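You operate a simulated robot arm through the tools that you are given. There is no shell and no other tool. Be economical: measure what you need, move in short steps, check, and stop when the job is done.

You run a simulated two-armed robot. Do the job below in one go: nothing can be reset, and whatever is moved stays where it is left.

## Task
Rinse the suds off both boards with cold water.
Fine: Set the sink knob, turn the water on and use the wand; stand it back in its holder and turn the water off. Leave the boards in place and the drain lever closed.

The check looks at the end state, three seconds after you hand in, the way a careful person would. Anything else that was tipped, shoved, dropped, spilled or broken makes it a failure.

## Robot
Two 7-joint arms with two-finger parallel grippers on one trunk, hanging from a carriage that runs on a gantry, over the field with the corners [-1815, 250], [-1815, -1030], [485, -1030], [485, 250] (x, y) and turns from -327 to 360 degrees about z. Base frame: it is fixed where the carriage stands at the start and does not move with it; the origin is on the floor, on the carriage's upright axis, x ahead of it, y to its left, z up. Lengths are in mm, angles in degrees, forces in N, time in s.
The left shoulder is at the start at [40, 173, 1614], the right one opposite. With the tool pointing down near the work surface each hand reaches from about 100 to 560 mm from the robot's upright axis, wherever it stands, measured 20 degrees to its own side. Places, roughly: drain lever [1500, -100, 700]; sink knob [500, 0, 900]; sink lever [600, 0, 900]. Payload 3.43 kg a hand.
Tool frame (each hand has its own): the origin (TCP) lies between the finger pads and is the grasp point; the fingertips stand 30 mm ahead of it; z points along the fingers, y is the line along which they close. Largest opening 94 mm; finger width 28, thickness 10; the body of the gripper, 50 by 96 mm, starts 55 mm behind the TCP.
Orientation is told as [roll, pitch, yaw] about the base's x, y, z axes, in that order, counted from this pose: with the fingers straight down and closing along the base's y, the tool's x points along the base's -x, its y along +y and its z along -z.

## Interface
- The arms move only by the tool apply_moves. It takes "left_moves", "right_moves" or both (then of equal length, played together; a hand with none holds still); each is one flat list of numbers, 7 for each row, row after row: the turn, a rotation vector about the base's x, y, z in units of 90 degrees (1.0 is 90 degrees), then the shift along the base's x, y, z in units of 300 mm (1.0 is 300 mm), then the gripper command, from -1 (fully open) to 1 (shut), values between in proportion. In form: [ax, ay, az, dx, dy, dz, hand, ax, ay, az, dx, dy, dz, hand, ...]. A call has 1 to 12 rows; each row is the pose to reach, as a shift and turn from the pose commanded when the call began. A call with a number of a shift or a turn outside -1 to 1 is refused whole. A row lasts 0.2 s, in which the tool goes at most 50 mm and 8.6 degrees; a call with a longer step from one row to the next is refused whole, and so is a gripper value outside its range. A pose out of reach is approached as far as the arm can. The call stops where the force on the tool passes 40 N (or 10 N more than at its start, if that is more) or the arm is blocked; 0.2 s more then pass. Each finger travels about 72 mm/s and halts on what it meets, pressing with about 36 N; the grip force reading is that of the motor and also rises with nothing between the fingers. The clock runs only during rows and for 0.2 s after the last one: add rows that repeat a pose to give the fingers time. The reply holds the time, the measured pose of the TCP, the force on the tool along the base axes, the opening and the grip force, in the units named above and with some noise, with the torque about the TCP (base axes, N m) and any sound that the robot's microphone picked up.
- Cameras (640 x 400 px; columns grow to the right, rows downward): "scene" is now at [235.2, 16.2, 1889.4]; the picture's right is [0.27, -0.96, 0.00], its down [-0.80, -0.23, -0.56] and it looks along [0.54, 0.15, -0.83] (base axes); focal length 264 px, centre (320, 200). "left" rides on the left gripper at [76, -14, -102] in its tool frame; the picture's right is [0.18, 0.98, 0.00], its down [-0.75, 0.14, -0.64] and it looks along [-0.63, 0.12, 0.77] (tool axes); focal length 243 px, centre (320, 200). "right" rides on the right gripper at [76, 14, -102] in its tool frame; the picture's right is [-0.18, 0.98, 0.00], its down [-0.75, -0.14, -0.64] and it looks along [-0.63, -0.12, 0.77] (tool axes); focal length 243 px, centre (320, 200). There is no depth. A picture from a camera that has moved, and an enlarged one, comes with that camera's place and axes in the base frame and with its lens. The place of the scene camera against the robot may be out by one fixed shift of up to 12 mm in any direction.
- get_image(camera): a new picture of that camera. It takes no simulated time.
- move_column(by): slides the trunk up (or, below 0, down) by that many mm; the arms and the scene camera ride with it, the base frame stays. It gives what a move gives, with no picture.
- drive_base(legs): drives the robot by 1 to 6 legs, each [ahead, left, turn to the left] in mm, mm and degrees, along the robot's own axes; the way and the turn of a leg run together, so that a leg with both is an arc; at most 1500 mm and 180 degrees a leg. The arms and the cameras ride along, it lands a little off, and it stops where it bumps. It keeps to its track: a leg is cut to what the track allows. It gives what a move gives.
- aim_head(pan, tilt): turns the head with the scene camera to pan (to the left, within 86 degrees either way) and tilt (down, from -29 to 69), counted from straight ahead of the robot. It gives what a move gives.
- close_up(camera, box): a new picture of the part [left, top, right, bottom] of that camera's present view, enlarged. It takes no simulated time.
- finish_job(): hands the job in; it is judged then, once.

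Work in short steps. Places have to be worked out from the pictures, the camera data and where the tool is seen: move nearer, look again, correct. Check each grasp and each placing, and mend what went wrong. You have 120 turns and 108 pictures in all, those below and enlarged ones among them. Open the grippers and draw the arms clear of the work before you hand the job in, unless the task says otherwise; then end with one line.

The tools are called after "Call:" as a command line: name --argument value ..., lists and objects as JSON in quotes. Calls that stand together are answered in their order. apply_moves: Moves the arms, as the interface text tells. Its arguments: {"type":"object","properties":{"left_moves":{"type":"array","items":{"type":"number"}},"right_moves":{"type":"array","items":{"type":"number"}}},"required":[]} The other tools are called the same way: move_column (by) slides the trunk up or down; drive_base (legs) drives the base; aim_head (pan, tilt) turns the head that bears the scene camera; get_image (camera) takes a picture; close_up (camera, box) takes an enlarged picture of a part of a camera's view; finish_job () hands the job in.

At the start:

```text
clock: 0.0
left_ee_pos: [422.9, 187.9, 999.4]
left_ee_rot: [0.0, 0.0, 0.0]
left_ft_force: [0.1, 0.3, -0.5]
left_ft_torque: [-0.02, 0.01, 0.0]
left_width: 94.1
left_grasp_force: 0.0
right_ee_pos: [625.8, -159.9, 1309.9]
right_ee_rot: [0.0, 0.0, -0.4]
right_ft_force: [7.4, 52.0, -28.4]
right_ft_torque: [-6.66, -1.52, -4.49]
right_width: 94.2
right_grasp_force: 0.0
trunk travel left (down, up): [-767.0, 14.0]
robot x, y, heading: [-0.3, -0.2, 0.1]
head pan, tilt: [15.8, 55.8]
```

scene: 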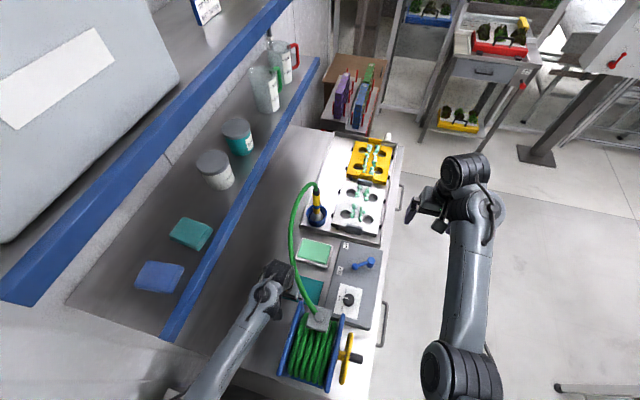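
right: 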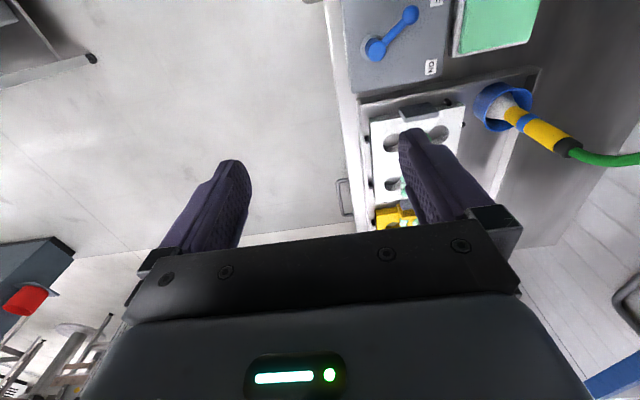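
left: 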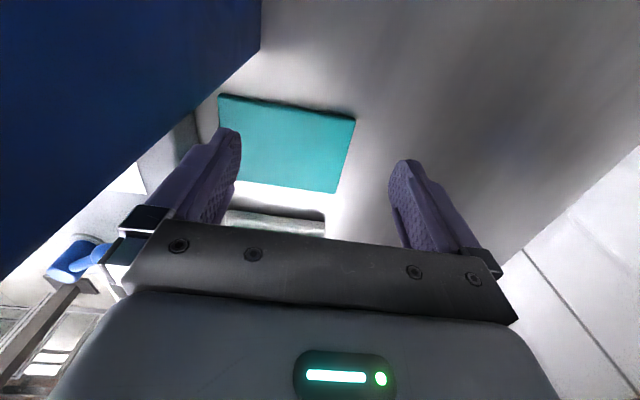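

I'll look at the work area enlarged first: knob, lever, wand and boards.

Call:
close_up --camera "scene" --box '[270, 120, 420, 240]'

Call:
close_up --camera "scene" --box '[270, 220, 420, 390]'

```text
3.33 times, centred on (345, 180) of scene
camera zoom: at [235.2, 16.2, 1889.4], right [0.27, -0.96, 0.0], down [-0.8, -0.23, -0.56], along [0.54, 0.15, -0.83], focal length 880 px, centre (237, 267)
```

zoom: 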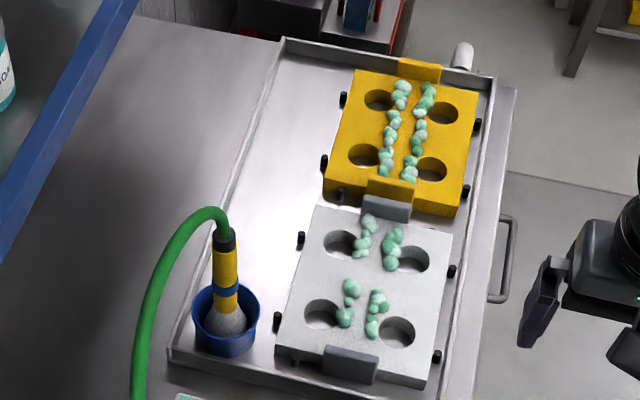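

```text
2.35 times, centred on (345, 305) of scene
camera zoom: at [235.2, 16.2, 1889.4], right [0.27, -0.96, 0.0], down [-0.8, -0.23, -0.56], along [0.54, 0.15, -0.83], focal length 621 px, centre (261, -47)
```

zoom: 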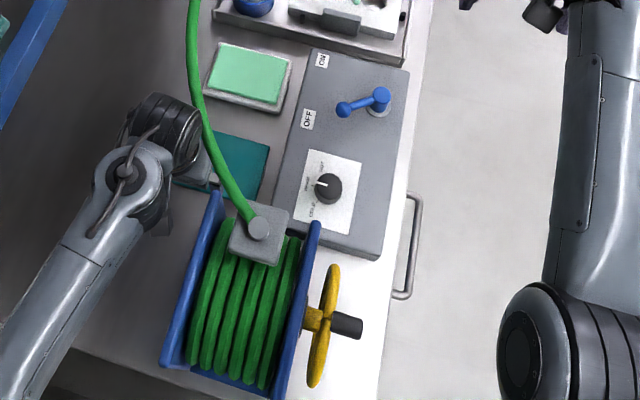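

Look closer at the knob and the lever's markings.

Call:
close_up --camera "scene" --box '[325, 240, 390, 325]'

```text
4.71 times, centred on (358, 282) of scene
camera zoom: at [235.2, 16.2, 1889.4], right [0.27, -0.96, 0.0], down [-0.8, -0.23, -0.56], along [0.54, 0.15, -0.83], focal length 1242 px, centre (144, -188)
```

zoom: 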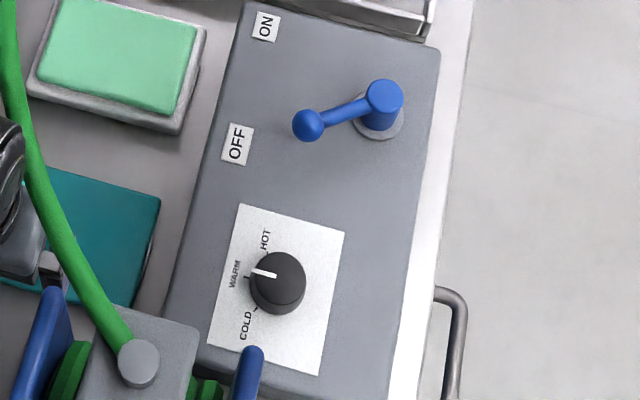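

Estimates: knob ≈[477,-21], lever tip ≈[593,-17] with pivot ≈[633,-70], wand ≈[780,183]. I raise the left hand away and bring the right above the knob, yawed 45°, to look from close by.

Call:
apply_moves --right_moves '[0, 0, 0.07, -0.071, 0.066, -0.095, 0, 0, 0, 0.14, -0.142, 0.132, -0.19, 0, 0, 0, 0.21, -0.213, 0.198, -0.286, 0, 0, 0, 0.28, -0.284, 0.264, -0.381, 0, 0, 0, 0.35, -0.355, 0.33, -0.476, 0, 0, 0, 0.42, -0.426, 0.396, -0.57, 0, 0, 0, 0.5, -0.497, 0.463, -0.63, 0]' --left_moves '[0, 0, 0, 0, 0, 0.1, -1, 0, 0, 0, 0, 0, 0.2, -1, 0, 0, 0, 0, 0, 0.3, -1, 0, 0, 0, 0, 0, 0.4, -1, 0, 0, 0, 0, 0, 0.5, -1, 0, 0, 0, 0, 0, 0.6, -1, 0, 0, 0, 0, 0, 0.7, -1]'

Call:
get_image --camera "right"

Call:
get_image --camera "scene"

```text
clock: 0.3
left_ee_pos: [424.0, 188.5, 1009.6]
left_ee_rot: [0.1, 0.1, 0.1]
left_ft_force: [1.1, -0.9, 0.7]
left_ft_torque: [0.01, 0.02, -0.02]
left_width: 93.9
left_grasp_force: 0.0
right_ee_pos: [620.4, -152.4, 1301.9]
right_ee_rot: [0.3, -0.5, 0.1]
right_ft_force: [4.8, 13.9, -10.9]
right_ft_torque: [-1.81, -0.35, -1.25]
right_width: 51.6
right_grasp_force: 0.2
trunk travel left (down, up): [-767.0, 14.0]
robot x, y, heading: [-2.1, 1.7, 0.1]
head pan, tilt: [15.8, 55.8]
stopped in row 1 (right hand): the force on the tool passed its limit at 108 N (the readings are from after the stop); the commanded pose is now the measured one
```

```text
101 pictures are left
camera right: at [543.4, -140.4, 1404.5], right [0.18, 0.98, 0.01], down [0.75, -0.14, 0.65], along [0.64, -0.11, -0.76], focal length 243 px, centre (320, 200)
```

right: 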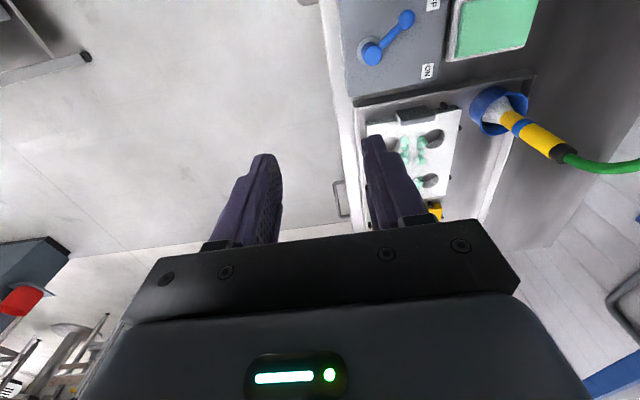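

```text
100 pictures are left
camera scene: at [235.1, 16.2, 1889.4], right [0.27, -0.96, 0.0], down [-0.8, -0.23, -0.56], along [0.54, 0.15, -0.83], focal length 264 px, centre (320, 200)
```

scene: 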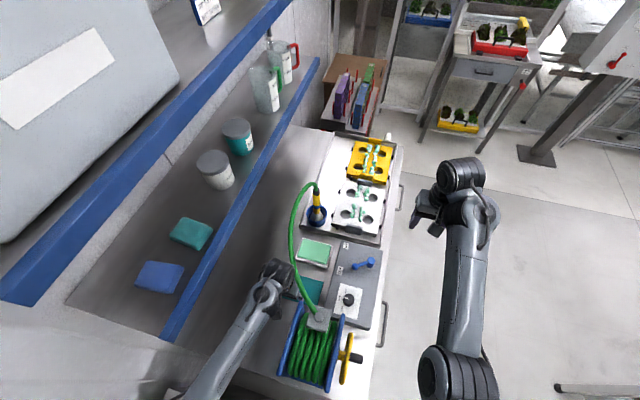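

The stop looks like a start transient on the right arm, since nothing is near it. I try a small, slow right move alone.

Call:
apply_moves --right_moves '[0, 0, 0, 0, 0, 0, 0, 0, 0, 0, -0.02, 0.02, 0, 0, 0, 0, 0, -0.05, 0.05, -0.05, 0]'

```text
clock: 0.8
left_ee_pos: [423.6, 188.3, 1008.5]
left_ee_rot: [0.0, 0.0, 0.0]
left_ft_force: [-0.9, 1.1, -0.1]
left_ft_torque: [0.01, 0.0, 0.0]
left_width: 93.6
left_grasp_force: 0.1
right_ee_pos: [618.1, -150.6, 1302.3]
right_ee_rot: [0.3, -0.5, -0.1]
right_ft_force: [2.1, 11.7, -6.1]
right_ft_torque: [-1.57, -0.36, -1.1]
right_width: 47.1
right_grasp_force: 0.1
trunk travel left (down, up): [-767.0, 14.0]
robot x, y, heading: [2.4, 1.0, -0.1]
head pan, tilt: [15.8, 55.8]
stopped in row 2 (right hand): the force on the tool passed its limit at 47 N (the readings are from after the stop); the commanded pose is now the measured one
```

The hand does seem to touch something. I look closely at it.

Call:
close_up --camera "scene" --box '[380, 130, 540, 240]'

Call:
aim_head --pan -25 --tilt 35

Call:
get_image --camera "scene"

```text
3.64 times, centred on (460, 185) of scene
camera zoom: at [235.2, 16.2, 1889.5], right [0.27, -0.96, 0.0], down [-0.8, -0.23, -0.56], along [0.54, 0.15, -0.83], focal length 960 px, centre (-189, 254)
```

zoom: 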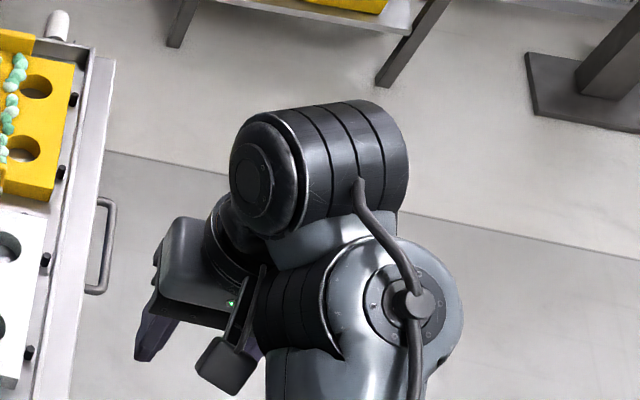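

```text
clock: 1.9
left_ee_pos: [422.7, 189.1, 1010.9]
left_ee_rot: [-0.1, 0.1, 0.0]
left_ft_force: [0.4, -0.3, -0.2]
left_ft_torque: [-0.01, -0.02, -0.01]
left_width: 94.2
left_grasp_force: 0.1
right_ee_pos: [618.7, -149.9, 1302.0]
right_ee_rot: [0.2, -0.5, 0.0]
right_ft_force: [3.1, 21.9, -11.7]
right_ft_torque: [-2.76, -0.68, -1.9]
right_width: 47.2
right_grasp_force: 0.2
trunk travel left (down, up): [-767.0, 14.0]
robot x, y, heading: [-0.6, -0.1, 0.2]
head pan, tilt: [-25.0, 35.0]
```

```text
98 pictures are left
camera scene: at [246.5, -40.4, 1918.7], right [-0.42, -0.91, 0.0], down [-0.52, 0.24, -0.82], along [0.74, -0.35, -0.57], focal length 264 px, centre (320, 200)
```

scene: 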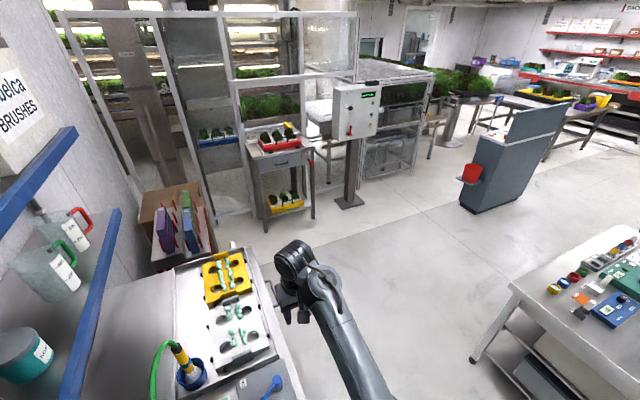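

No outside contact: the hand camera's stalk is pressed against the robot's own right forearm. I yaw the hand so the camera swings toward +y, off the forearm.

Call:
apply_moves --right_moves '[0, 0, -0.02, 0, 0, 0, 0, 0, 0, -0.06, 0, 0, 0, 0, 0, 0, -0.12, 0, 0, 0, 0, 0, 0, -0.18, 0, 0, 0, 0]'

```text
clock: 2.9
left_ee_pos: [424.7, 187.8, 1009.2]
left_ee_rot: [0.0, 0.0, 0.1]
left_ft_force: [1.0, 0.5, -0.1]
left_ft_torque: [-0.02, -0.03, 0.01]
left_width: 93.8
left_grasp_force: 0.1
right_ee_pos: [616.2, -150.6, 1300.9]
right_ee_rot: [0.2, -0.5, -16.2]
right_ft_force: [-0.4, -0.1, 0.2]
right_ft_torque: [-0.01, 0.01, -0.03]
right_width: 47.1
right_grasp_force: 0.1
trunk travel left (down, up): [-767.0, 14.0]
robot x, y, heading: [-0.2, -0.2, -0.0]
head pan, tilt: [-25.0, 35.0]
```

Free now. Continue to above the knob with yaw ≈-60°, lifting the left hand meanwhile.

Call:
apply_moves --right_moves '[0, 0, -0.07, -0.066, 0.062, -0.086, 0, 0, 0, -0.14, -0.132, 0.124, -0.172, 0, 0, 0, -0.21, -0.198, 0.186, -0.258, 0, 0, 0, -0.28, -0.264, 0.247, -0.345, 0, 0, 0, -0.35, -0.33, 0.309, -0.43, 0, 0, 0, -0.42, -0.397, 0.371, -0.517, 0, 0, 0, -0.49, -0.463, 0.433, -0.603, 0]' --left_moves '[0, 0, 0, 0, 0, 0.1, -1, 0, 0, 0, 0, 0, 0.2, -1, 0, 0, 0, 0, 0, 0.3, -1, 0, 0, 0, 0, 0, 0.4, -1, 0, 0, 0, 0, 0, 0.5, -1, 0, 0, 0, 0, 0, 0.6, -1, 0, 0, 0, 0, 0, 0.7, -1]'

Call:
get_image --camera "right"

Call:
aim_head --pan 5 --tilt 60

Call:
get_image --camera "scene"

```text
clock: 4.2
left_ee_pos: [428.1, 186.8, 1158.4]
left_ee_rot: [-0.3, -1.1, 0.0]
left_ft_force: [7.8, -8.6, -20.1]
left_ft_torque: [1.23, -0.81, 0.83]
left_width: 94.1
left_grasp_force: 0.0
right_ee_pos: [520.0, -57.3, 1175.3]
right_ee_rot: [0.3, -0.5, -47.8]
right_ft_force: [0.4, 0.1, 0.5]
right_ft_torque: [0.01, -0.01, 0.01]
right_width: 46.9
right_grasp_force: 0.1
trunk travel left (down, up): [-767.0, 14.0]
robot x, y, heading: [0.8, 1.0, -0.1]
head pan, tilt: [-25.0, 35.0]
stopped in row 6 (left hand): the force on the tool passed its limit at 110 N (the readings are from after the stop); the commanded pose is now the measured one
```

```text
97 pictures are left
camera right: at [478.7, 7.5, 1277.0], right [0.85, 0.53, 0.01], down [0.4, -0.65, 0.65], along [0.35, -0.55, -0.76], focal length 243 px, centre (320, 200)
```

right: 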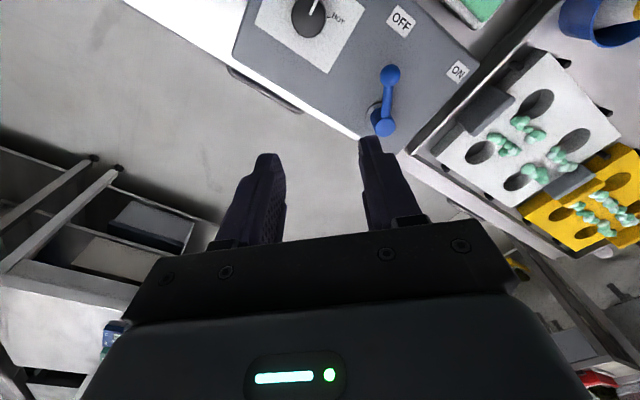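

```text
clock: 5.1
left_ee_pos: [427.1, 187.2, 1158.7]
left_ee_rot: [-0.2, -1.0, 0.0]
left_ft_force: [9.0, -17.1, -39.9]
left_ft_torque: [2.31, -2.47, 1.6]
left_width: 93.9
left_grasp_force: 0.1
right_ee_pos: [519.8, -58.8, 1174.9]
right_ee_rot: [0.3, -0.5, -47.7]
right_ft_force: [0.2, 0.0, 0.7]
right_ft_torque: [0.03, -0.01, 0.05]
right_width: 47.2
right_grasp_force: 0.1
trunk travel left (down, up): [-767.0, 14.0]
robot x, y, heading: [-0.5, -3.1, -0.0]
head pan, tilt: [5.0, 60.0]
```

```text
96 pictures are left
camera scene: at [233.1, 2.5, 1884.4], right [0.09, -1.0, 0.0], down [-0.86, -0.07, -0.5], along [0.5, 0.04, -0.87], focal length 264 px, centre (320, 200)
```

scene: 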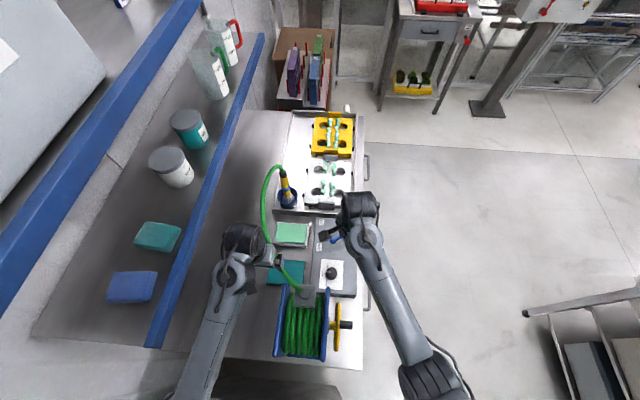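

The left hand shows the mirrored forearm contact when raised. I lower it slightly and yaw it the other way (+20°).

Call:
apply_moves --left_moves '[0, 0, 0.0, 0, 0, -0.05, -1, 0, 0, 0.04, 0, 0, -0.1, -1, 0, 0, 0.1, 0, 0, -0.15, -1, 0, 0, 0.18, 0, 0, -0.15, -1]'

Call:
close_up --camera "scene" --box '[200, 150, 400, 275]'

```text
clock: 6.1
left_ee_pos: [427.3, 187.3, 1113.1]
left_ee_rot: [-0.1, -0.9, 16.4]
left_ft_force: [0.0, 0.2, -0.3]
left_ft_torque: [0.02, -0.04, 0.0]
left_width: 93.8
left_grasp_force: 0.1
right_ee_pos: [519.6, -57.6, 1174.6]
right_ee_rot: [0.3, -0.5, -47.6]
right_ft_force: [-0.8, -0.4, -0.3]
right_ft_torque: [0.03, -0.07, -0.01]
right_width: 46.9
right_grasp_force: 0.1
trunk travel left (down, up): [-767.0, 14.0]
robot x, y, heading: [4.1, -1.3, 0.1]
head pan, tilt: [5.0, 60.0]
```

```text
3.20 times, centred on (300, 212) of scene
camera zoom: at [233.0, 2.6, 1884.4], right [0.09, -1.0, 0.0], down [-0.86, -0.08, -0.5], along [0.5, 0.04, -0.87], focal length 845 px, centre (384, 160)
```

zoom: 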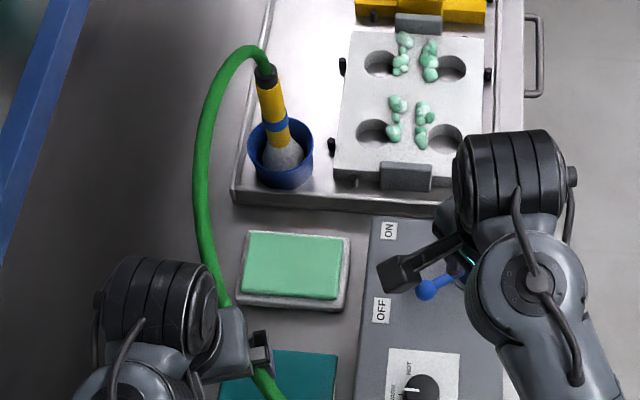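

Both views agree on the knob at ≈[479,-19]. I move above it with yaw -70°, fingers at ~75 mm, and look.

Call:
apply_moves --right_moves '[0, 0, -0.06, -0.034, 0.032, -0.08, -0.6, 0, 0, -0.13, -0.068, 0.064, -0.16, -0.6, 0, 0, -0.2, -0.102, 0.096, -0.24, -0.6, 0, 0, -0.25, -0.136, 0.128, -0.31, -0.6]'

Call:
get_image --camera "right"

Call:
close_up --camera "scene" --box '[260, 200, 400, 340]'

```text
clock: 7.1
left_ee_pos: [428.9, 186.8, 1113.5]
left_ee_rot: [-0.1, -1.0, 16.3]
left_ft_force: [0.1, -0.4, 0.6]
left_ft_torque: [-0.02, -0.01, -0.02]
left_width: 94.2
left_grasp_force: 0.1
right_ee_pos: [477.8, -17.3, 1081.8]
right_ee_rot: [0.3, -0.4, -70.2]
right_ft_force: [0.8, -0.1, -0.9]
right_ft_torque: [-0.01, 0.01, 0.0]
right_width: 75.2
right_grasp_force: 0.1
trunk travel left (down, up): [-767.0, 14.0]
robot x, y, heading: [-2.2, -0.8, 0.2]
head pan, tilt: [5.0, 60.0]
```

```text
94 pictures are left
camera right: at [465.3, 57.3, 1183.6], right [0.99, 0.16, 0.01], down [0.12, -0.75, 0.65], along [0.11, -0.64, -0.76], focal length 243 px, centre (320, 200)
```

right: 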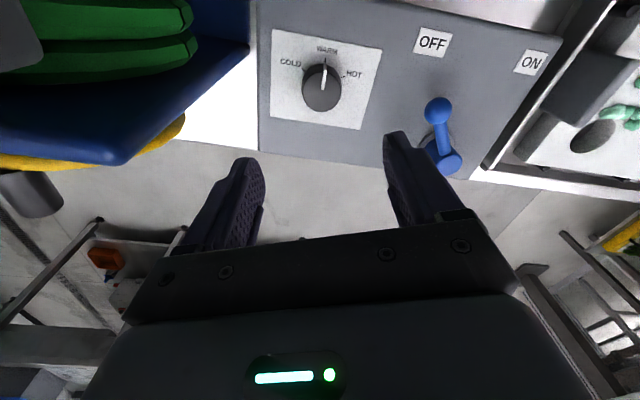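

```text
2.86 times, centred on (330, 270) of scene
camera zoom: at [233.0, 2.6, 1884.4], right [0.09, -1.0, 0.0], down [-0.86, -0.08, -0.5], along [0.5, 0.04, -0.87], focal length 754 px, centre (291, 0)
```

zoom: 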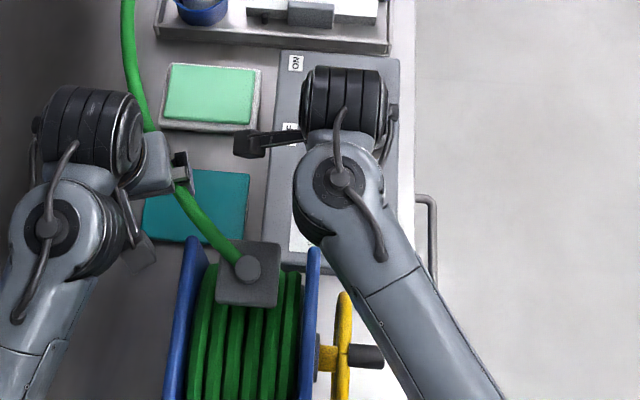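

Knob ≈[481,-18,927]. I zoom to read the pointer and tick angles.

Call:
close_up --camera "right" --box '[265, 20, 385, 140]'

```text
3.33 times, centred on (325, 80) of right
camera zoom: at [465.3, 57.3, 1183.6], right [0.99, 0.16, 0.01], down [0.12, -0.75, 0.65], along [0.11, -0.64, -0.76], focal length 809 px, centre (303, 600)
```

zoom: 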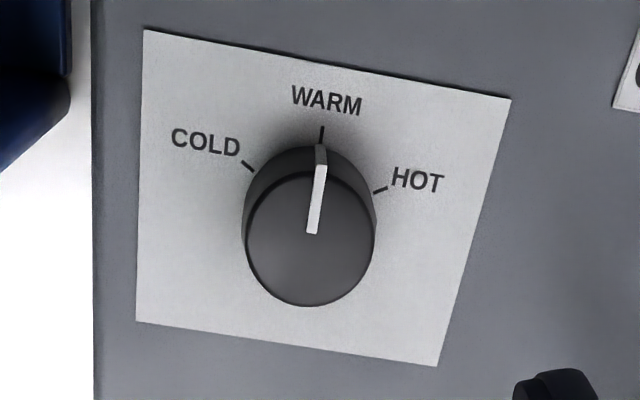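

Pointer is at WARM (90°); COLD is +60° CCW; plate z≈903, knob top ≈926. I turn the hand to yaw -110° and descend around the knob.

Call:
apply_moves --right_moves '[0, 0, -0.08, 0, 0, 0, -0.6, 0, 0, -0.17, 0.01, 0, -0.06, -0.6, 0, 0, -0.26, 0.01, -0.002, -0.16, -0.6, 0, 0, -0.35, 0.01, -0.002, -0.26, -0.6, 0, 0, -0.44, 0.01, -0.002, -0.36, -0.6, 0, 0, -0.44, 0.01, -0.002, -0.42, -0.6, 0, 0, -0.44, 0.01, -0.002, -0.472, -0.6]'

Call:
get_image --camera "right"

```text
clock: 8.1
left_ee_pos: [429.2, 187.2, 1113.9]
left_ee_rot: [-0.1, -0.9, 16.1]
left_ft_force: [-1.0, -0.4, -0.6]
left_ft_torque: [0.0, -0.03, -0.01]
left_width: 94.2
left_grasp_force: 0.1
right_ee_pos: [491.3, -139.7, 981.1]
right_ee_rot: [2.2, -8.8, -104.2]
right_ft_force: [-0.4, -0.4, 0.4]
right_ft_torque: [-0.02, 0.03, 0.03]
right_width: 75.3
right_grasp_force: 0.0
trunk travel left (down, up): [-767.0, 14.0]
robot x, y, heading: [0.3, -2.3, 0.2]
head pan, tilt: [5.0, 60.0]
stopped in row 5 (right hand): the arm was blocked; the commanded pose is now the measured one
```

```text
91 pictures are left
camera right: at [524.3, -55.1, 1071.8], right [0.91, -0.41, 0.07], down [-0.32, -0.59, 0.74], along [-0.27, -0.7, -0.66], focal length 243 px, centre (320, 200)
```

right: 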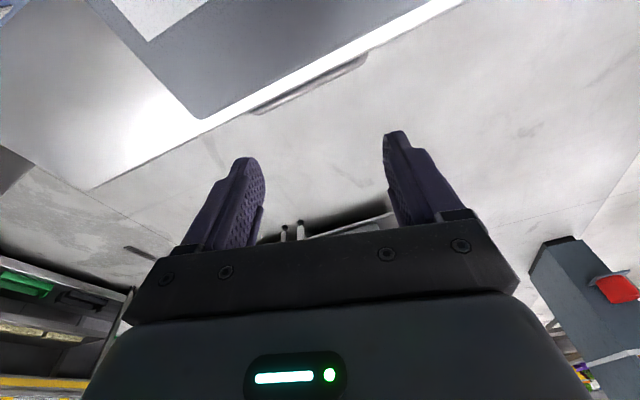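

The arm hit a joint limit near yaw -100 and swung sideways (clear of everything). I back up to above the knob with yaw -60° and a straight tool.

Call:
apply_moves --right_moves '[0.014, 0.006, 0.07, 0, 0, 0.1, -0.6, 0.027, 0.011, 0.14, 0, 0, 0.2, -0.6, 0.041, 0.017, 0.21, 0, 0.08, 0.3, -0.6, 0.055, 0.022, 0.28, -0.01, 0.16, 0.33, -0.6, 0.069, 0.028, 0.35, -0.02, 0.25, 0.33, -0.6, 0.083, 0.034, 0.42, -0.03, 0.33, 0.33, -0.6, 0.096, 0.039, 0.491, -0.033, 0.407, 0.33, -0.6]'

Call:
get_image --camera "right"

```text
clock: 9.9
left_ee_pos: [428.0, 184.7, 1113.0]
left_ee_rot: [-0.1, -0.9, 16.2]
left_ft_force: [-0.3, -0.1, -1.2]
left_ft_torque: [-0.01, 0.01, -0.02]
left_width: 93.8
left_grasp_force: 0.0
right_ee_pos: [486.3, -64.5, 1065.5]
right_ee_rot: [-2.0, -3.4, -60.9]
right_ft_force: [-0.3, -0.3, 0.5]
right_ft_torque: [0.0, -0.03, -0.02]
right_width: 75.1
right_grasp_force: 0.0
trunk travel left (down, up): [-767.0, 14.0]
robot x, y, heading: [-2.2, 1.8, -0.3]
head pan, tilt: [5.0, 60.0]
stopped in row 7 (right hand): the arm was blocked; the commanded pose is now the measured one
```

```text
90 pictures are left
camera right: at [462.2, 14.3, 1163.0], right [0.95, 0.31, -0.02], down [0.24, -0.68, 0.69], along [0.2, -0.66, -0.72], focal length 243 px, centre (320, 200)
```

right: 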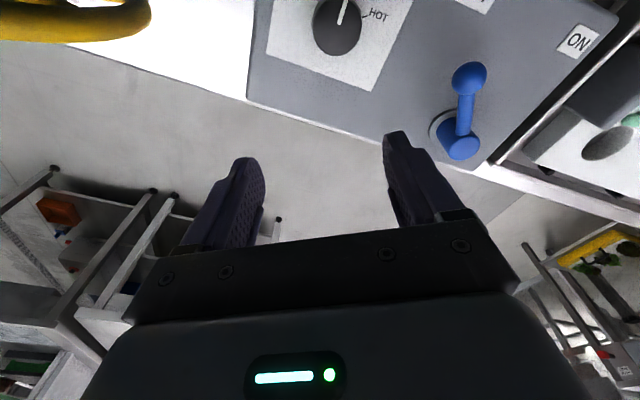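

The posture is poor from here, so I'll reposition to the aisle side facing the bench (good for the wand too). First I pull the left hand back past the reel's end so it won't sweep the hose.

Call:
apply_moves --left_moves '[0, 0, 0, -0.1, 0, 0.03, 0, 0, 0, 0, -0.2, 0, 0.06, 0, 0, 0, 0, -0.3, 0, 0.1, 0, 0, 0, 0, -0.4, 0, 0.1, 0, 0, 0, 0, -0.5, 0, 0.1, 0, 0, 0, 0, -0.6, 0, 0.1, 0, 0, 0, 0, -0.7, 0, 0.1, 0, 0, 0, 0, -0.8, 0, 0.1, 0]'

Call:
get_image --camera "scene"

```text
clock: 11.7
left_ee_pos: [188.0, 187.6, 1143.2]
left_ee_rot: [0.0, -0.9, 16.3]
left_ft_force: [0.7, 0.5, -0.5]
left_ft_torque: [0.03, -0.04, 0.0]
left_width: 47.0
left_grasp_force: 0.1
right_ee_pos: [485.9, -63.9, 1065.9]
right_ee_rot: [-2.1, -3.4, -61.1]
right_ft_force: [-0.2, 0.3, -0.3]
right_ft_torque: [0.02, 0.01, -0.02]
right_width: 75.2
right_grasp_force: 0.0
trunk travel left (down, up): [-767.0, 14.0]
robot x, y, heading: [3.2, -0.1, 0.1]
head pan, tilt: [5.0, 60.0]
```

```text
89 pictures are left
camera scene: at [233.0, 2.4, 1884.4], right [0.09, -1.0, 0.0], down [-0.86, -0.08, -0.5], along [0.5, 0.04, -0.87], focal length 264 px, centre (320, 200)
```

scene: 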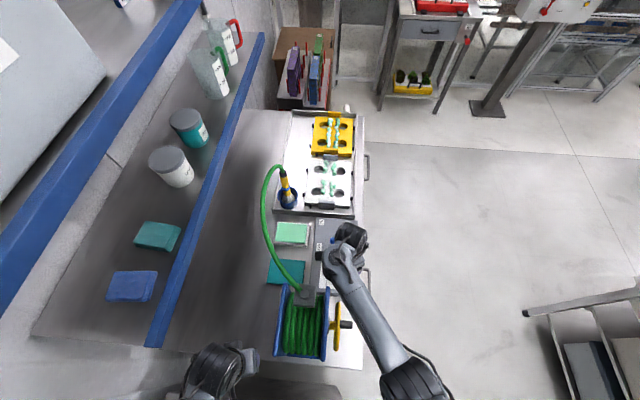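

Left hand is now behind the reel's end. I drive right into the aisle.

Call:
drive_base --legs '[[0, -430, 0]]'

Call:
aim_head --pan 40 --tilt 45

Call:
get_image --camera "scene"

```text
clock: 14.4
left_ee_pos: [187.8, -244.4, 1142.3]
left_ee_rot: [-0.1, -1.0, 16.2]
left_ft_force: [-0.9, 0.5, 0.1]
left_ft_torque: [0.0, -0.01, 0.04]
left_width: 47.0
left_grasp_force: 0.1
right_ee_pos: [485.2, -496.3, 1065.8]
right_ee_rot: [-2.1, -3.5, -61.0]
right_ft_force: [0.4, -0.1, 0.2]
right_ft_torque: [0.0, 0.0, -0.04]
right_width: 75.0
right_grasp_force: 0.0
trunk travel left (down, up): [-767.0, 14.0]
robot x, y, heading: [-1.5, -431.2, 0.1]
head pan, tilt: [5.0, 60.0]
```

```text
clock: 15.4
left_ee_pos: [187.4, -244.7, 1143.0]
left_ee_rot: [-0.1, -1.0, 16.2]
left_ft_force: [-0.4, 1.0, -0.5]
left_ft_torque: [0.02, -0.03, 0.04]
left_width: 47.0
left_grasp_force: 0.1
right_ee_pos: [486.1, -496.5, 1064.9]
right_ee_rot: [-2.1, -3.6, -61.0]
right_ft_force: [0.1, 0.2, -0.3]
right_ft_torque: [0.0, 0.0, -0.01]
right_width: 75.0
right_grasp_force: 0.0
trunk travel left (down, up): [-767.0, 14.0]
robot x, y, heading: [-0.4, -433.0, 0.1]
head pan, tilt: [40.0, 45.0]
```

```text
88 pictures are left
camera scene: at [228.9, -383.3, 1903.9], right [0.64, -0.77, 0.0], down [-0.54, -0.45, -0.71], along [0.54, 0.45, -0.71], focal length 264 px, centre (320, 200)
```

scene: 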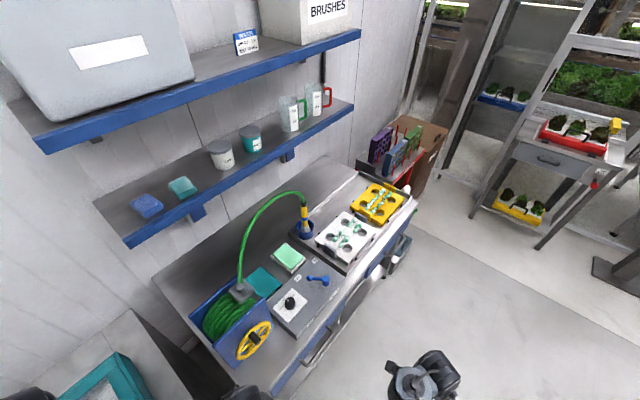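

Clear view now. I enlarge to triangulate wand, lever and boards.

Call:
close_up --camera "scene" --box '[270, 165, 430, 265]'

Call:
close_up --camera "scene" --box '[185, 240, 345, 390]'

```text
4.00 times, centred on (350, 215) of scene
camera zoom: at [228.9, -383.3, 1903.9], right [0.64, -0.77, 0.0], down [-0.54, -0.45, -0.71], along [0.54, 0.45, -0.71], focal length 1056 px, centre (200, 140)
```

zoom: 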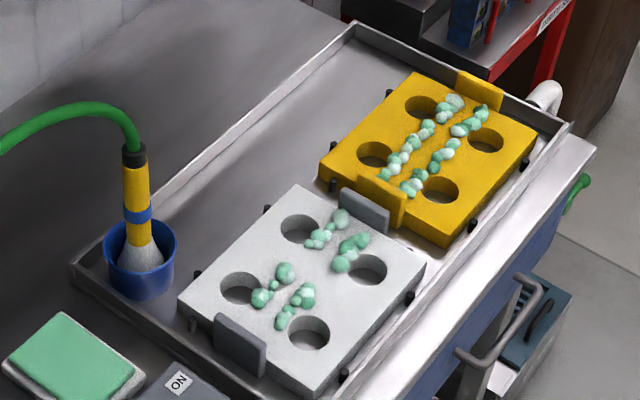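

```text
2.67 times, centred on (265, 315) of scene
camera zoom: at [228.9, -383.3, 1903.9], right [0.64, -0.77, 0.0], down [-0.54, -0.45, -0.71], along [0.54, 0.45, -0.71], focal length 704 px, centre (467, -107)
```

zoom: 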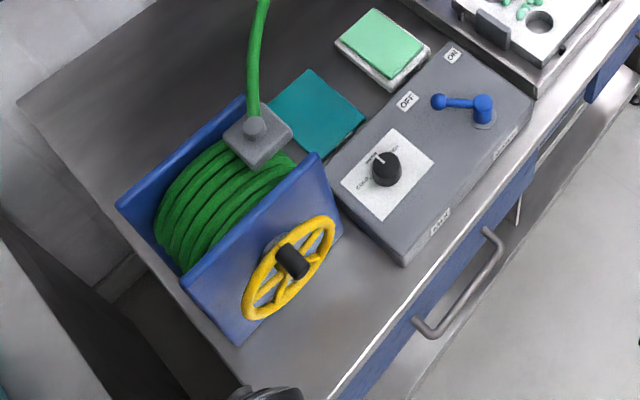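

Triangulated: wand handle axis from ≈[786,173,942] to ≈[805,191,1074]; board tops z≈880, suds in rows y≈0 and 40, x 835–1015 and 1100–1305. I tuck and straighten the right hand before driving to [480,-440] heading 110°.

Call:
apply_moves --right_moves '[0.015, 0, 0.004, -0.1, -0.09, 0.03, -0.6, 0.03, 0, 0.008, -0.2, -0.18, 0.06, -0.6, 0.045, 0, 0.011, -0.3, -0.267, 0.07, -0.6, 0.045, 0, 0.011, -0.3, -0.267, 0.07, -0.6]'

Call:
drive_base --legs '[[480, -8, 0], [0, 0, 80]]'

Call:
get_image --camera "right"

```text
clock: 16.4
left_ee_pos: [188.4, -245.4, 1143.3]
left_ee_rot: [-0.1, -1.0, 16.2]
left_ft_force: [0.0, 0.2, 0.3]
left_ft_torque: [0.03, -0.03, 0.02]
left_width: 47.0
left_grasp_force: 0.0
right_ee_pos: [393.0, -577.1, 1085.7]
right_ee_rot: [0.0, 0.2, -59.9]
right_ft_force: [-0.5, 0.3, 0.7]
right_ft_torque: [0.02, -0.03, -0.01]
right_width: 75.3
right_grasp_force: 0.0
trunk travel left (down, up): [-767.0, 14.0]
robot x, y, heading: [1.9, -431.0, 0.0]
head pan, tilt: [40.0, 45.0]
```

```text
clock: 22.7
left_ee_pos: [322.9, -224.8, 1143.9]
left_ee_rot: [-0.3, -1.1, 96.3]
left_ft_force: [0.0, 0.6, -1.1]
left_ft_torque: [0.03, -0.01, 0.0]
left_width: 47.0
left_grasp_force: 0.1
right_ee_pos: [687.1, -78.5, 1083.9]
right_ee_rot: [-0.1, 0.0, 20.2]
right_ft_force: [0.4, 0.7, 0.3]
right_ft_torque: [0.01, 0.01, -0.01]
right_width: 74.9
right_grasp_force: 0.2
trunk travel left (down, up): [-767.0, 14.0]
robot x, y, heading: [474.3, -439.1, 80.2]
head pan, tilt: [40.0, 45.0]
```

```text
85 pictures are left
camera right: at [610.2, -91.5, 1187.6], right [-0.17, 0.99, 0.0], down [0.76, 0.13, 0.64], along [0.63, 0.11, -0.77], focal length 243 px, centre (320, 200)
```

right: 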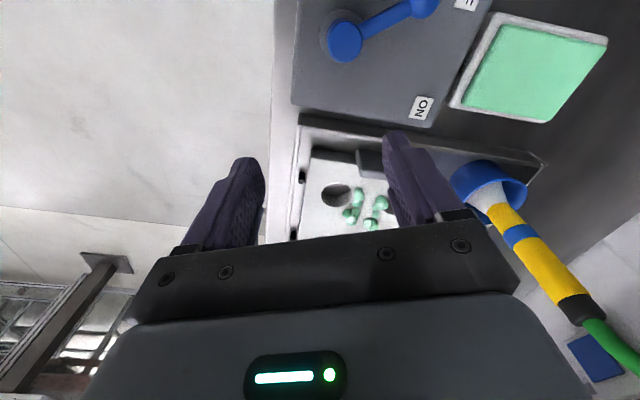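

On track. Turn a further 30° so the right hand stands over the knob.

Call:
drive_base --legs '[[0, 0, 30]]'

Call:
get_image --camera "right"

```text
clock: 24.6
left_ee_pos: [235.1, -329.0, 1144.4]
left_ee_rot: [-0.2, -1.1, 126.2]
left_ft_force: [0.4, -0.8, -0.1]
left_ft_torque: [-0.02, 0.01, 0.02]
left_width: 46.9
left_grasp_force: 0.2
right_ee_pos: [477.9, -21.3, 1085.1]
right_ee_rot: [-0.2, 0.1, 50.1]
right_ft_force: [0.1, -0.6, -0.8]
right_ft_torque: [-0.01, -0.01, 0.01]
right_width: 75.1
right_grasp_force: 0.0
trunk travel left (down, up): [-767.0, 14.0]
robot x, y, heading: [475.9, -440.1, 110.0]
head pan, tilt: [40.0, 45.0]
```

```text
84 pictures are left
camera right: at [417.9, -71.5, 1187.6], right [-0.63, 0.77, 0.0], down [0.59, 0.49, 0.64], along [0.5, 0.41, -0.77], focal length 243 px, centre (320, 200)
```

right: 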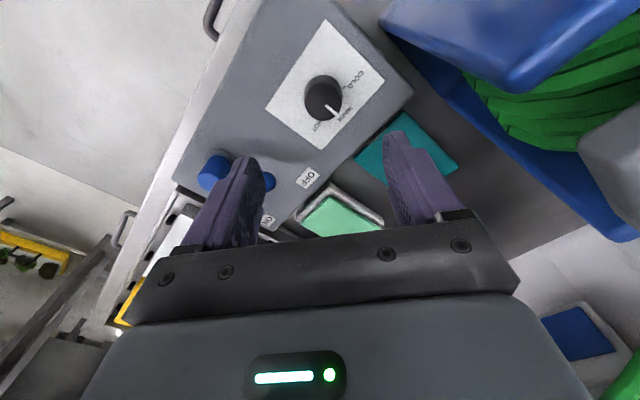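

Knob confirmed at ≈[480,-18]. I turn to yaw 70° (camera away from the reel wheel) and descend around the knob.

Call:
apply_moves --right_moves '[0, 0, 0.08, 0.003, 0.005, 0, -0.6, 0, 0, 0.16, 0.006, 0.01, -0.08, -0.6, 0, 0, 0.222, 0.007, 0.011, -0.2, -0.6, 0, 0, 0.222, 0.007, 0.011, -0.3, -0.6, 0, 0, 0.222, 0.007, 0.011, -0.4, -0.6, 0, 0, 0.222, 0.007, 0.011, -0.48, -0.6, 0, 0, 0.222, 0.007, 0.011, -0.48, -0.6]'

Call:
get_image --camera "right"

```text
clock: 26.1
left_ee_pos: [235.3, -329.5, 1144.3]
left_ee_rot: [0.0, -0.9, 126.2]
left_ft_force: [-0.5, -0.4, -0.6]
left_ft_torque: [-0.01, 0.02, 0.03]
left_width: 46.9
left_grasp_force: 0.0
right_ee_pos: [479.1, -18.0, 941.5]
right_ee_rot: [-0.1, 0.0, 70.0]
right_ft_force: [-1.2, 0.4, 0.5]
right_ft_torque: [0.02, -0.02, 0.02]
right_width: 75.5
right_grasp_force: 0.0
trunk travel left (down, up): [-767.0, 14.0]
robot x, y, heading: [475.1, -439.9, 110.0]
head pan, tilt: [40.0, 45.0]
```

```text
83 pictures are left
camera right: at [439.9, -85.6, 1044.4], right [-0.86, 0.51, 0.0], down [0.39, 0.66, 0.64], along [0.33, 0.55, -0.77], focal length 243 px, centre (320, 200)
```

right: 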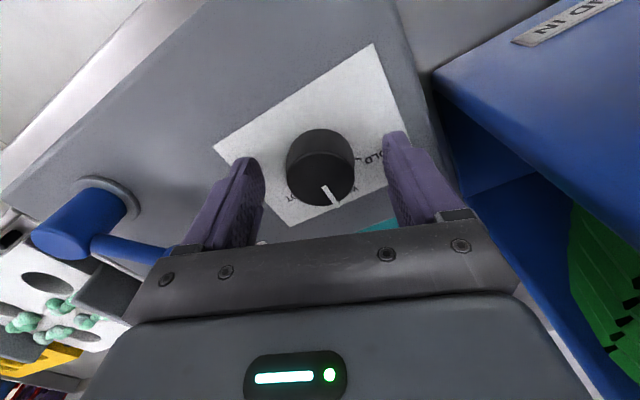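

Knob sits between the fingers. I close, then check the grip.

Call:
apply_moves --right_moves '[0, 0, 0, 0, 0, 0, 0.3, 0, 0, 0, 0, 0, 0, 0.3, 0, 0, 0, 0, 0, 0, 0.3, 0, 0, 0, 0, 0, 0, 0.3]'

```text
clock: 27.1
left_ee_pos: [235.7, -330.5, 1143.2]
left_ee_rot: [-0.1, -1.0, 126.1]
left_ft_force: [-0.2, 0.3, -0.6]
left_ft_torque: [0.01, -0.01, 0.0]
left_width: 46.9
left_grasp_force: 0.1
right_ee_pos: [478.7, -18.9, 941.5]
right_ee_rot: [-0.1, 0.1, 70.0]
right_ft_force: [0.0, -0.2, -2.0]
right_ft_torque: [-0.04, 0.04, -0.01]
right_width: 40.6
right_grasp_force: 44.7
trunk travel left (down, up): [-767.0, 14.0]
robot x, y, heading: [478.2, -441.6, 109.9]
head pan, tilt: [40.0, 45.0]
```

Gripped at 40.6 mm with little side force. I turn it +60° CCW to COLD.

Call:
apply_moves --right_moves '[0, 0, 0.083, 0, 0, 0, 0.3, 0, 0, 0.167, 0, 0, 0, 0.3, 0, 0, 0.25, 0, 0, 0, 0.3, 0, 0, 0.333, 0, 0, 0, 0.3, 0, 0, 0.417, 0, 0, 0, 0.3, 0, 0, 0.5, 0, 0, 0, 0.3, 0, 0, 0.583, 0, 0, 0, 0.3, 0, 0, 0.667, 0, 0, 0, 0.3, 0, 0, 0.667, 0, 0, 0, 0.3]'

Call:
get_image --camera "right"

```text
clock: 29.1
left_ee_pos: [237.3, -330.6, 1143.8]
left_ee_rot: [-0.1, -1.0, 126.2]
left_ft_force: [0.0, 1.5, 0.0]
left_ft_torque: [-0.03, 0.01, 0.02]
left_width: 47.1
left_grasp_force: 0.0
right_ee_pos: [482.0, -17.3, 941.0]
right_ee_rot: [-0.2, 0.3, 129.8]
right_ft_force: [8.7, -8.3, 24.3]
right_ft_torque: [-0.07, -0.24, -0.05]
right_width: 40.8
right_grasp_force: 45.0
trunk travel left (down, up): [-767.0, 14.0]
robot x, y, heading: [476.5, -441.4, 109.8]
head pan, tilt: [40.0, 45.0]
stopped in row 9 (right hand): the force on the tool passed its limit at 41 N (the readings are from after the stop); the commanded pose is now the measured one
```

```text
82 pictures are left
camera right: at [519.8, -86.2, 1044.5], right [-0.87, -0.49, 0.0], down [-0.38, 0.67, 0.64], along [-0.31, 0.56, -0.77], focal length 243 px, centre (320, 200)
```

right: 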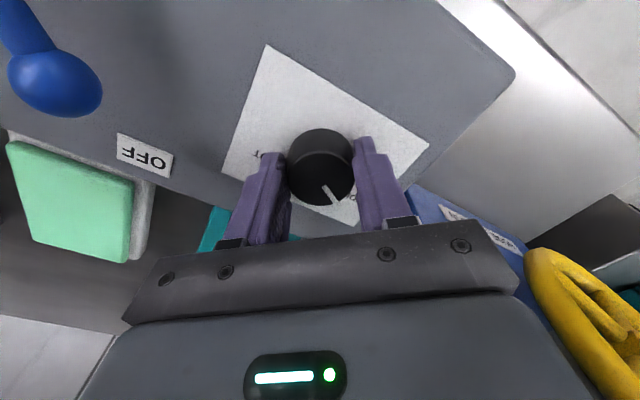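

Turned 59.8°. I release and lift straight up, then verify the pointer.

Call:
apply_moves --right_moves '[0, 0, 0, 0, 0, 0, -0.6, 0, 0, 0, 0, 0, 0, -0.6, 0, 0, 0, 0, 0, 0, -0.6, 0, 0, 0, 0, 0, 0.1, -0.6, 0, 0, 0, 0, 0, 0.25, -0.6, 0, 0, 0, 0, 0, 0.4, -0.6, 0, 0, 0, 0, 0, 0.5, -0.6]'

Call:
close_up --camera "right" --box '[240, 0, 420, 120]'

```text
clock: 30.6
left_ee_pos: [235.3, -329.2, 1143.1]
left_ee_rot: [-0.2, -0.9, 126.3]
left_ft_force: [-0.1, -0.9, -0.3]
left_ft_torque: [0.04, -0.03, -0.06]
left_width: 46.7
left_grasp_force: 0.0
right_ee_pos: [480.8, -16.5, 1091.4]
right_ee_rot: [-0.2, 0.1, 129.9]
right_ft_force: [0.5, 0.2, -0.1]
right_ft_torque: [-0.03, 0.0, -0.02]
right_width: 75.2
right_grasp_force: 0.1
trunk travel left (down, up): [-767.0, 14.0]
robot x, y, heading: [473.7, -443.6, 110.3]
head pan, tilt: [40.0, 45.0]
```

```text
3.33 times, centred on (330, 60) of right
camera zoom: at [518.6, -85.5, 1193.3], right [-0.87, -0.49, 0.0], down [-0.38, 0.67, 0.64], along [-0.31, 0.56, -0.77], focal length 809 px, centre (287, 667)
```

zoom: 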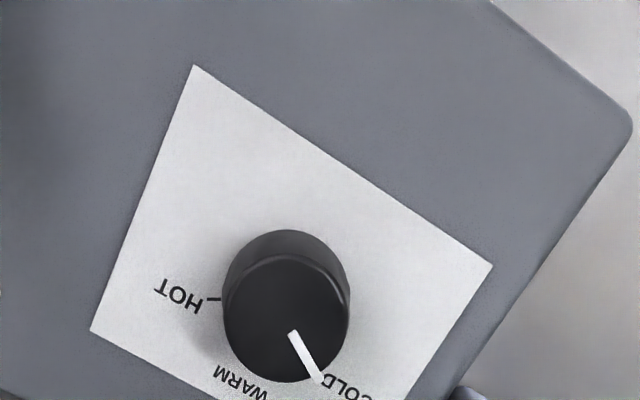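

Pointer reads COLD. Lever: pivot ≈[633,-68], ball ≈[597,-17,950] (125°), to be pushed clockwise. I close the right fingers, move to the lever's -x side and lower there.

Call:
apply_moves --right_moves '[0, 0, 0, 0.1, -0.04, 0, 1, 0, 0, 0, 0.2, -0.08, 0, 1, 0, 0, 0, 0.287, -0.121, -0.05, 1, 0, 0, 0, 0.287, -0.121, -0.2, 1, 0, 0, 0, 0.287, -0.121, -0.33, 1, 0, 0, 0, 0.287, -0.121, -0.43, 1, 0, 0, 0, 0.287, -0.121, -0.43, 1]'

Call:
get_image --camera "right"

Call:
aim_head --pan -20 --tilt 60

Call:
get_image --camera "scene"

```text
clock: 32.2
left_ee_pos: [236.5, -329.2, 1143.3]
left_ee_rot: [-0.1, -1.0, 126.1]
left_ft_force: [0.4, 0.5, -0.3]
left_ft_torque: [0.01, 0.0, 0.01]
left_width: 47.0
left_grasp_force: 0.2
right_ee_pos: [566.4, -53.0, 961.6]
right_ee_rot: [-0.1, 0.0, 129.9]
right_ft_force: [-0.4, 0.5, -0.2]
right_ft_torque: [0.04, -0.01, -0.02]
right_width: 0.0
right_grasp_force: 33.2
trunk travel left (down, up): [-767.0, 14.0]
robot x, y, heading: [475.4, -443.2, 110.2]
head pan, tilt: [40.0, 45.0]
```

```text
80 pictures are left
camera right: at [603.8, -122.2, 1064.6], right [-0.87, -0.49, 0.0], down [-0.38, 0.67, 0.64], along [-0.31, 0.56, -0.77], focal length 243 px, centre (320, 200)
```

right: 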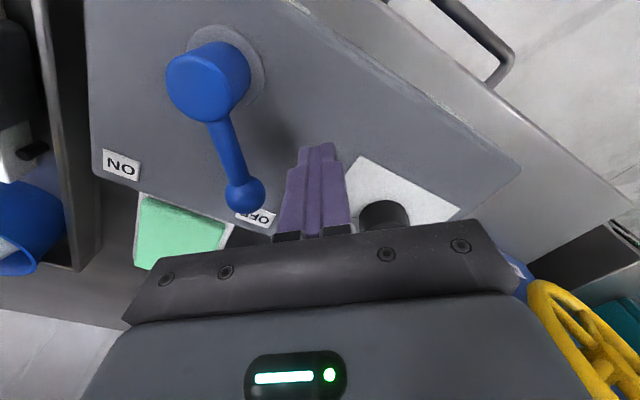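

```text
clock: 33.5
left_ee_pos: [236.3, -330.3, 1143.6]
left_ee_rot: [0.0, -1.0, 126.2]
left_ft_force: [-0.7, 0.4, -0.3]
left_ft_torque: [0.02, -0.02, -0.01]
left_width: 47.1
left_grasp_force: 0.0
right_ee_pos: [565.6, -54.2, 962.7]
right_ee_rot: [0.0, 0.1, 129.9]
right_ft_force: [0.5, -0.3, -0.7]
right_ft_torque: [-0.01, -0.03, -0.01]
right_width: 0.1
right_grasp_force: 33.2
trunk travel left (down, up): [-767.0, 14.0]
robot x, y, heading: [476.8, -440.8, 110.0]
head pan, tilt: [-20.0, 60.0]
```

```text
79 pictures are left
camera scene: at [428.1, -227.8, 1884.4], right [1.0, 0.0, 0.0], down [0.0, -0.87, -0.5], along [0.0, 0.5, -0.87], focal length 264 px, centre (320, 200)
```

scene: 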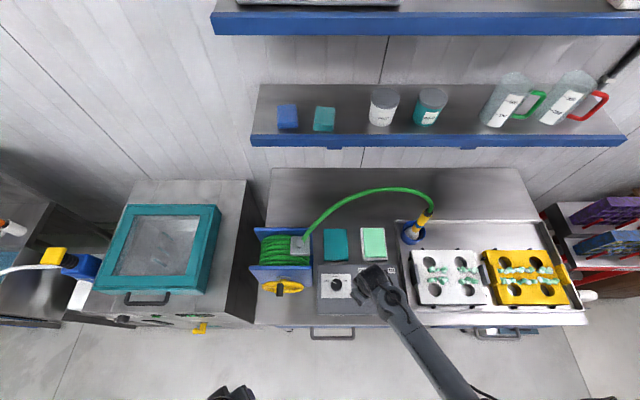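

Good overview. Before opening the water I'll test the wand grasp and hose length, with the drain closed and water off. Lift the right hand, shift the left so it won't meet the reel, then drive to [485,-250] heading 60°.

Call:
apply_moves --right_moves '[0, 0, 0, 0, 0, 0.15, 1, 0, 0, 0, 0, 0, 0.3, 1, 0, 0, 0, 0, 0, 0.45, 1, 0, 0, 0, 0, 0, 0.5, 1]' --left_moves '[0, 0, 0, 0.07, 0.09, 0, 1, 0, 0, 0, 0.14, 0.18, 0, 1, 0, 0, 0, 0.21, 0.28, 0, 1, 0, 0, 0, 0.283, 0.37, 0, 1]'

Call:
drive_base --legs '[[0, 0, -50], [169, 87, 0]]'

Call:
get_image --camera "scene"

Call:
get_image --camera "right"

```text
clock: 34.5
left_ee_pos: [320.2, -218.7, 1144.0]
left_ee_rot: [0.0, -0.9, 126.3]
left_ft_force: [0.7, -0.3, 0.9]
left_ft_torque: [0.02, -0.02, -0.03]
left_width: 0.0
left_grasp_force: 33.0
right_ee_pos: [566.5, -53.6, 1112.8]
right_ee_rot: [-0.1, 0.1, 129.9]
right_ft_force: [0.9, 0.2, -0.4]
right_ft_torque: [0.03, 0.01, -0.03]
right_width: 0.1
right_grasp_force: 32.8
trunk travel left (down, up): [-767.0, 14.0]
robot x, y, heading: [476.3, -440.1, 110.2]
head pan, tilt: [-20.0, 60.0]
```

```text
clock: 38.4
left_ee_pos: [556.7, 10.9, 1145.5]
left_ee_rot: [-0.1, -1.1, 75.9]
left_ft_force: [-0.1, -0.3, 0.4]
left_ft_torque: [0.02, 0.0, -0.03]
left_width: 0.0
left_grasp_force: 33.0
right_ee_pos: [840.8, -73.4, 1113.3]
right_ee_rot: [-0.1, 0.1, 79.7]
right_ft_force: [-0.7, 0.4, -0.2]
right_ft_torque: [0.0, 0.02, -0.01]
right_width: 0.0
right_grasp_force: 32.9
trunk travel left (down, up): [-767.0, 14.0]
robot x, y, heading: [490.9, -249.0, 59.8]
head pan, tilt: [-20.0, 60.0]
```

```text
78 pictures are left
camera scene: at [623.8, -74.2, 1884.4], right [0.64, -0.77, 0.0], down [-0.67, -0.55, -0.5], along [0.38, 0.32, -0.87], focal length 264 px, centre (320, 200)
```

scene: 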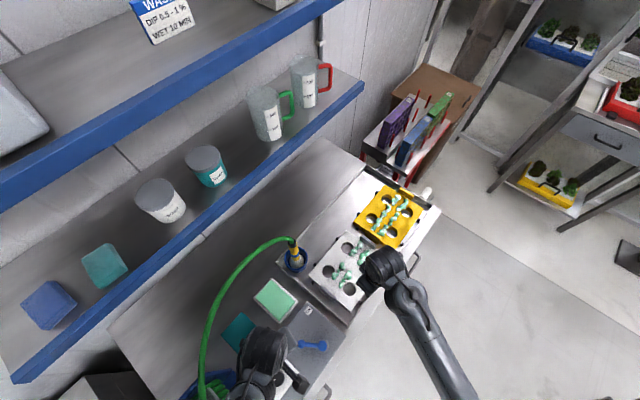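

```text
77 pictures are left
camera right: at [813.4, -146.7, 1215.8], right [-0.93, 0.36, 0.0], down [0.27, 0.72, 0.64], along [0.23, 0.6, -0.77], focal length 243 px, centre (320, 200)
```

right: 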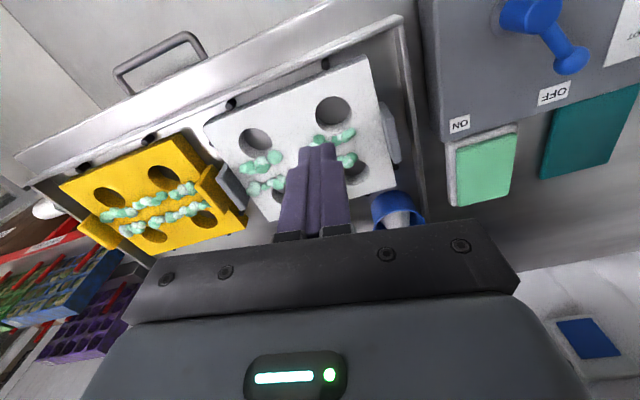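

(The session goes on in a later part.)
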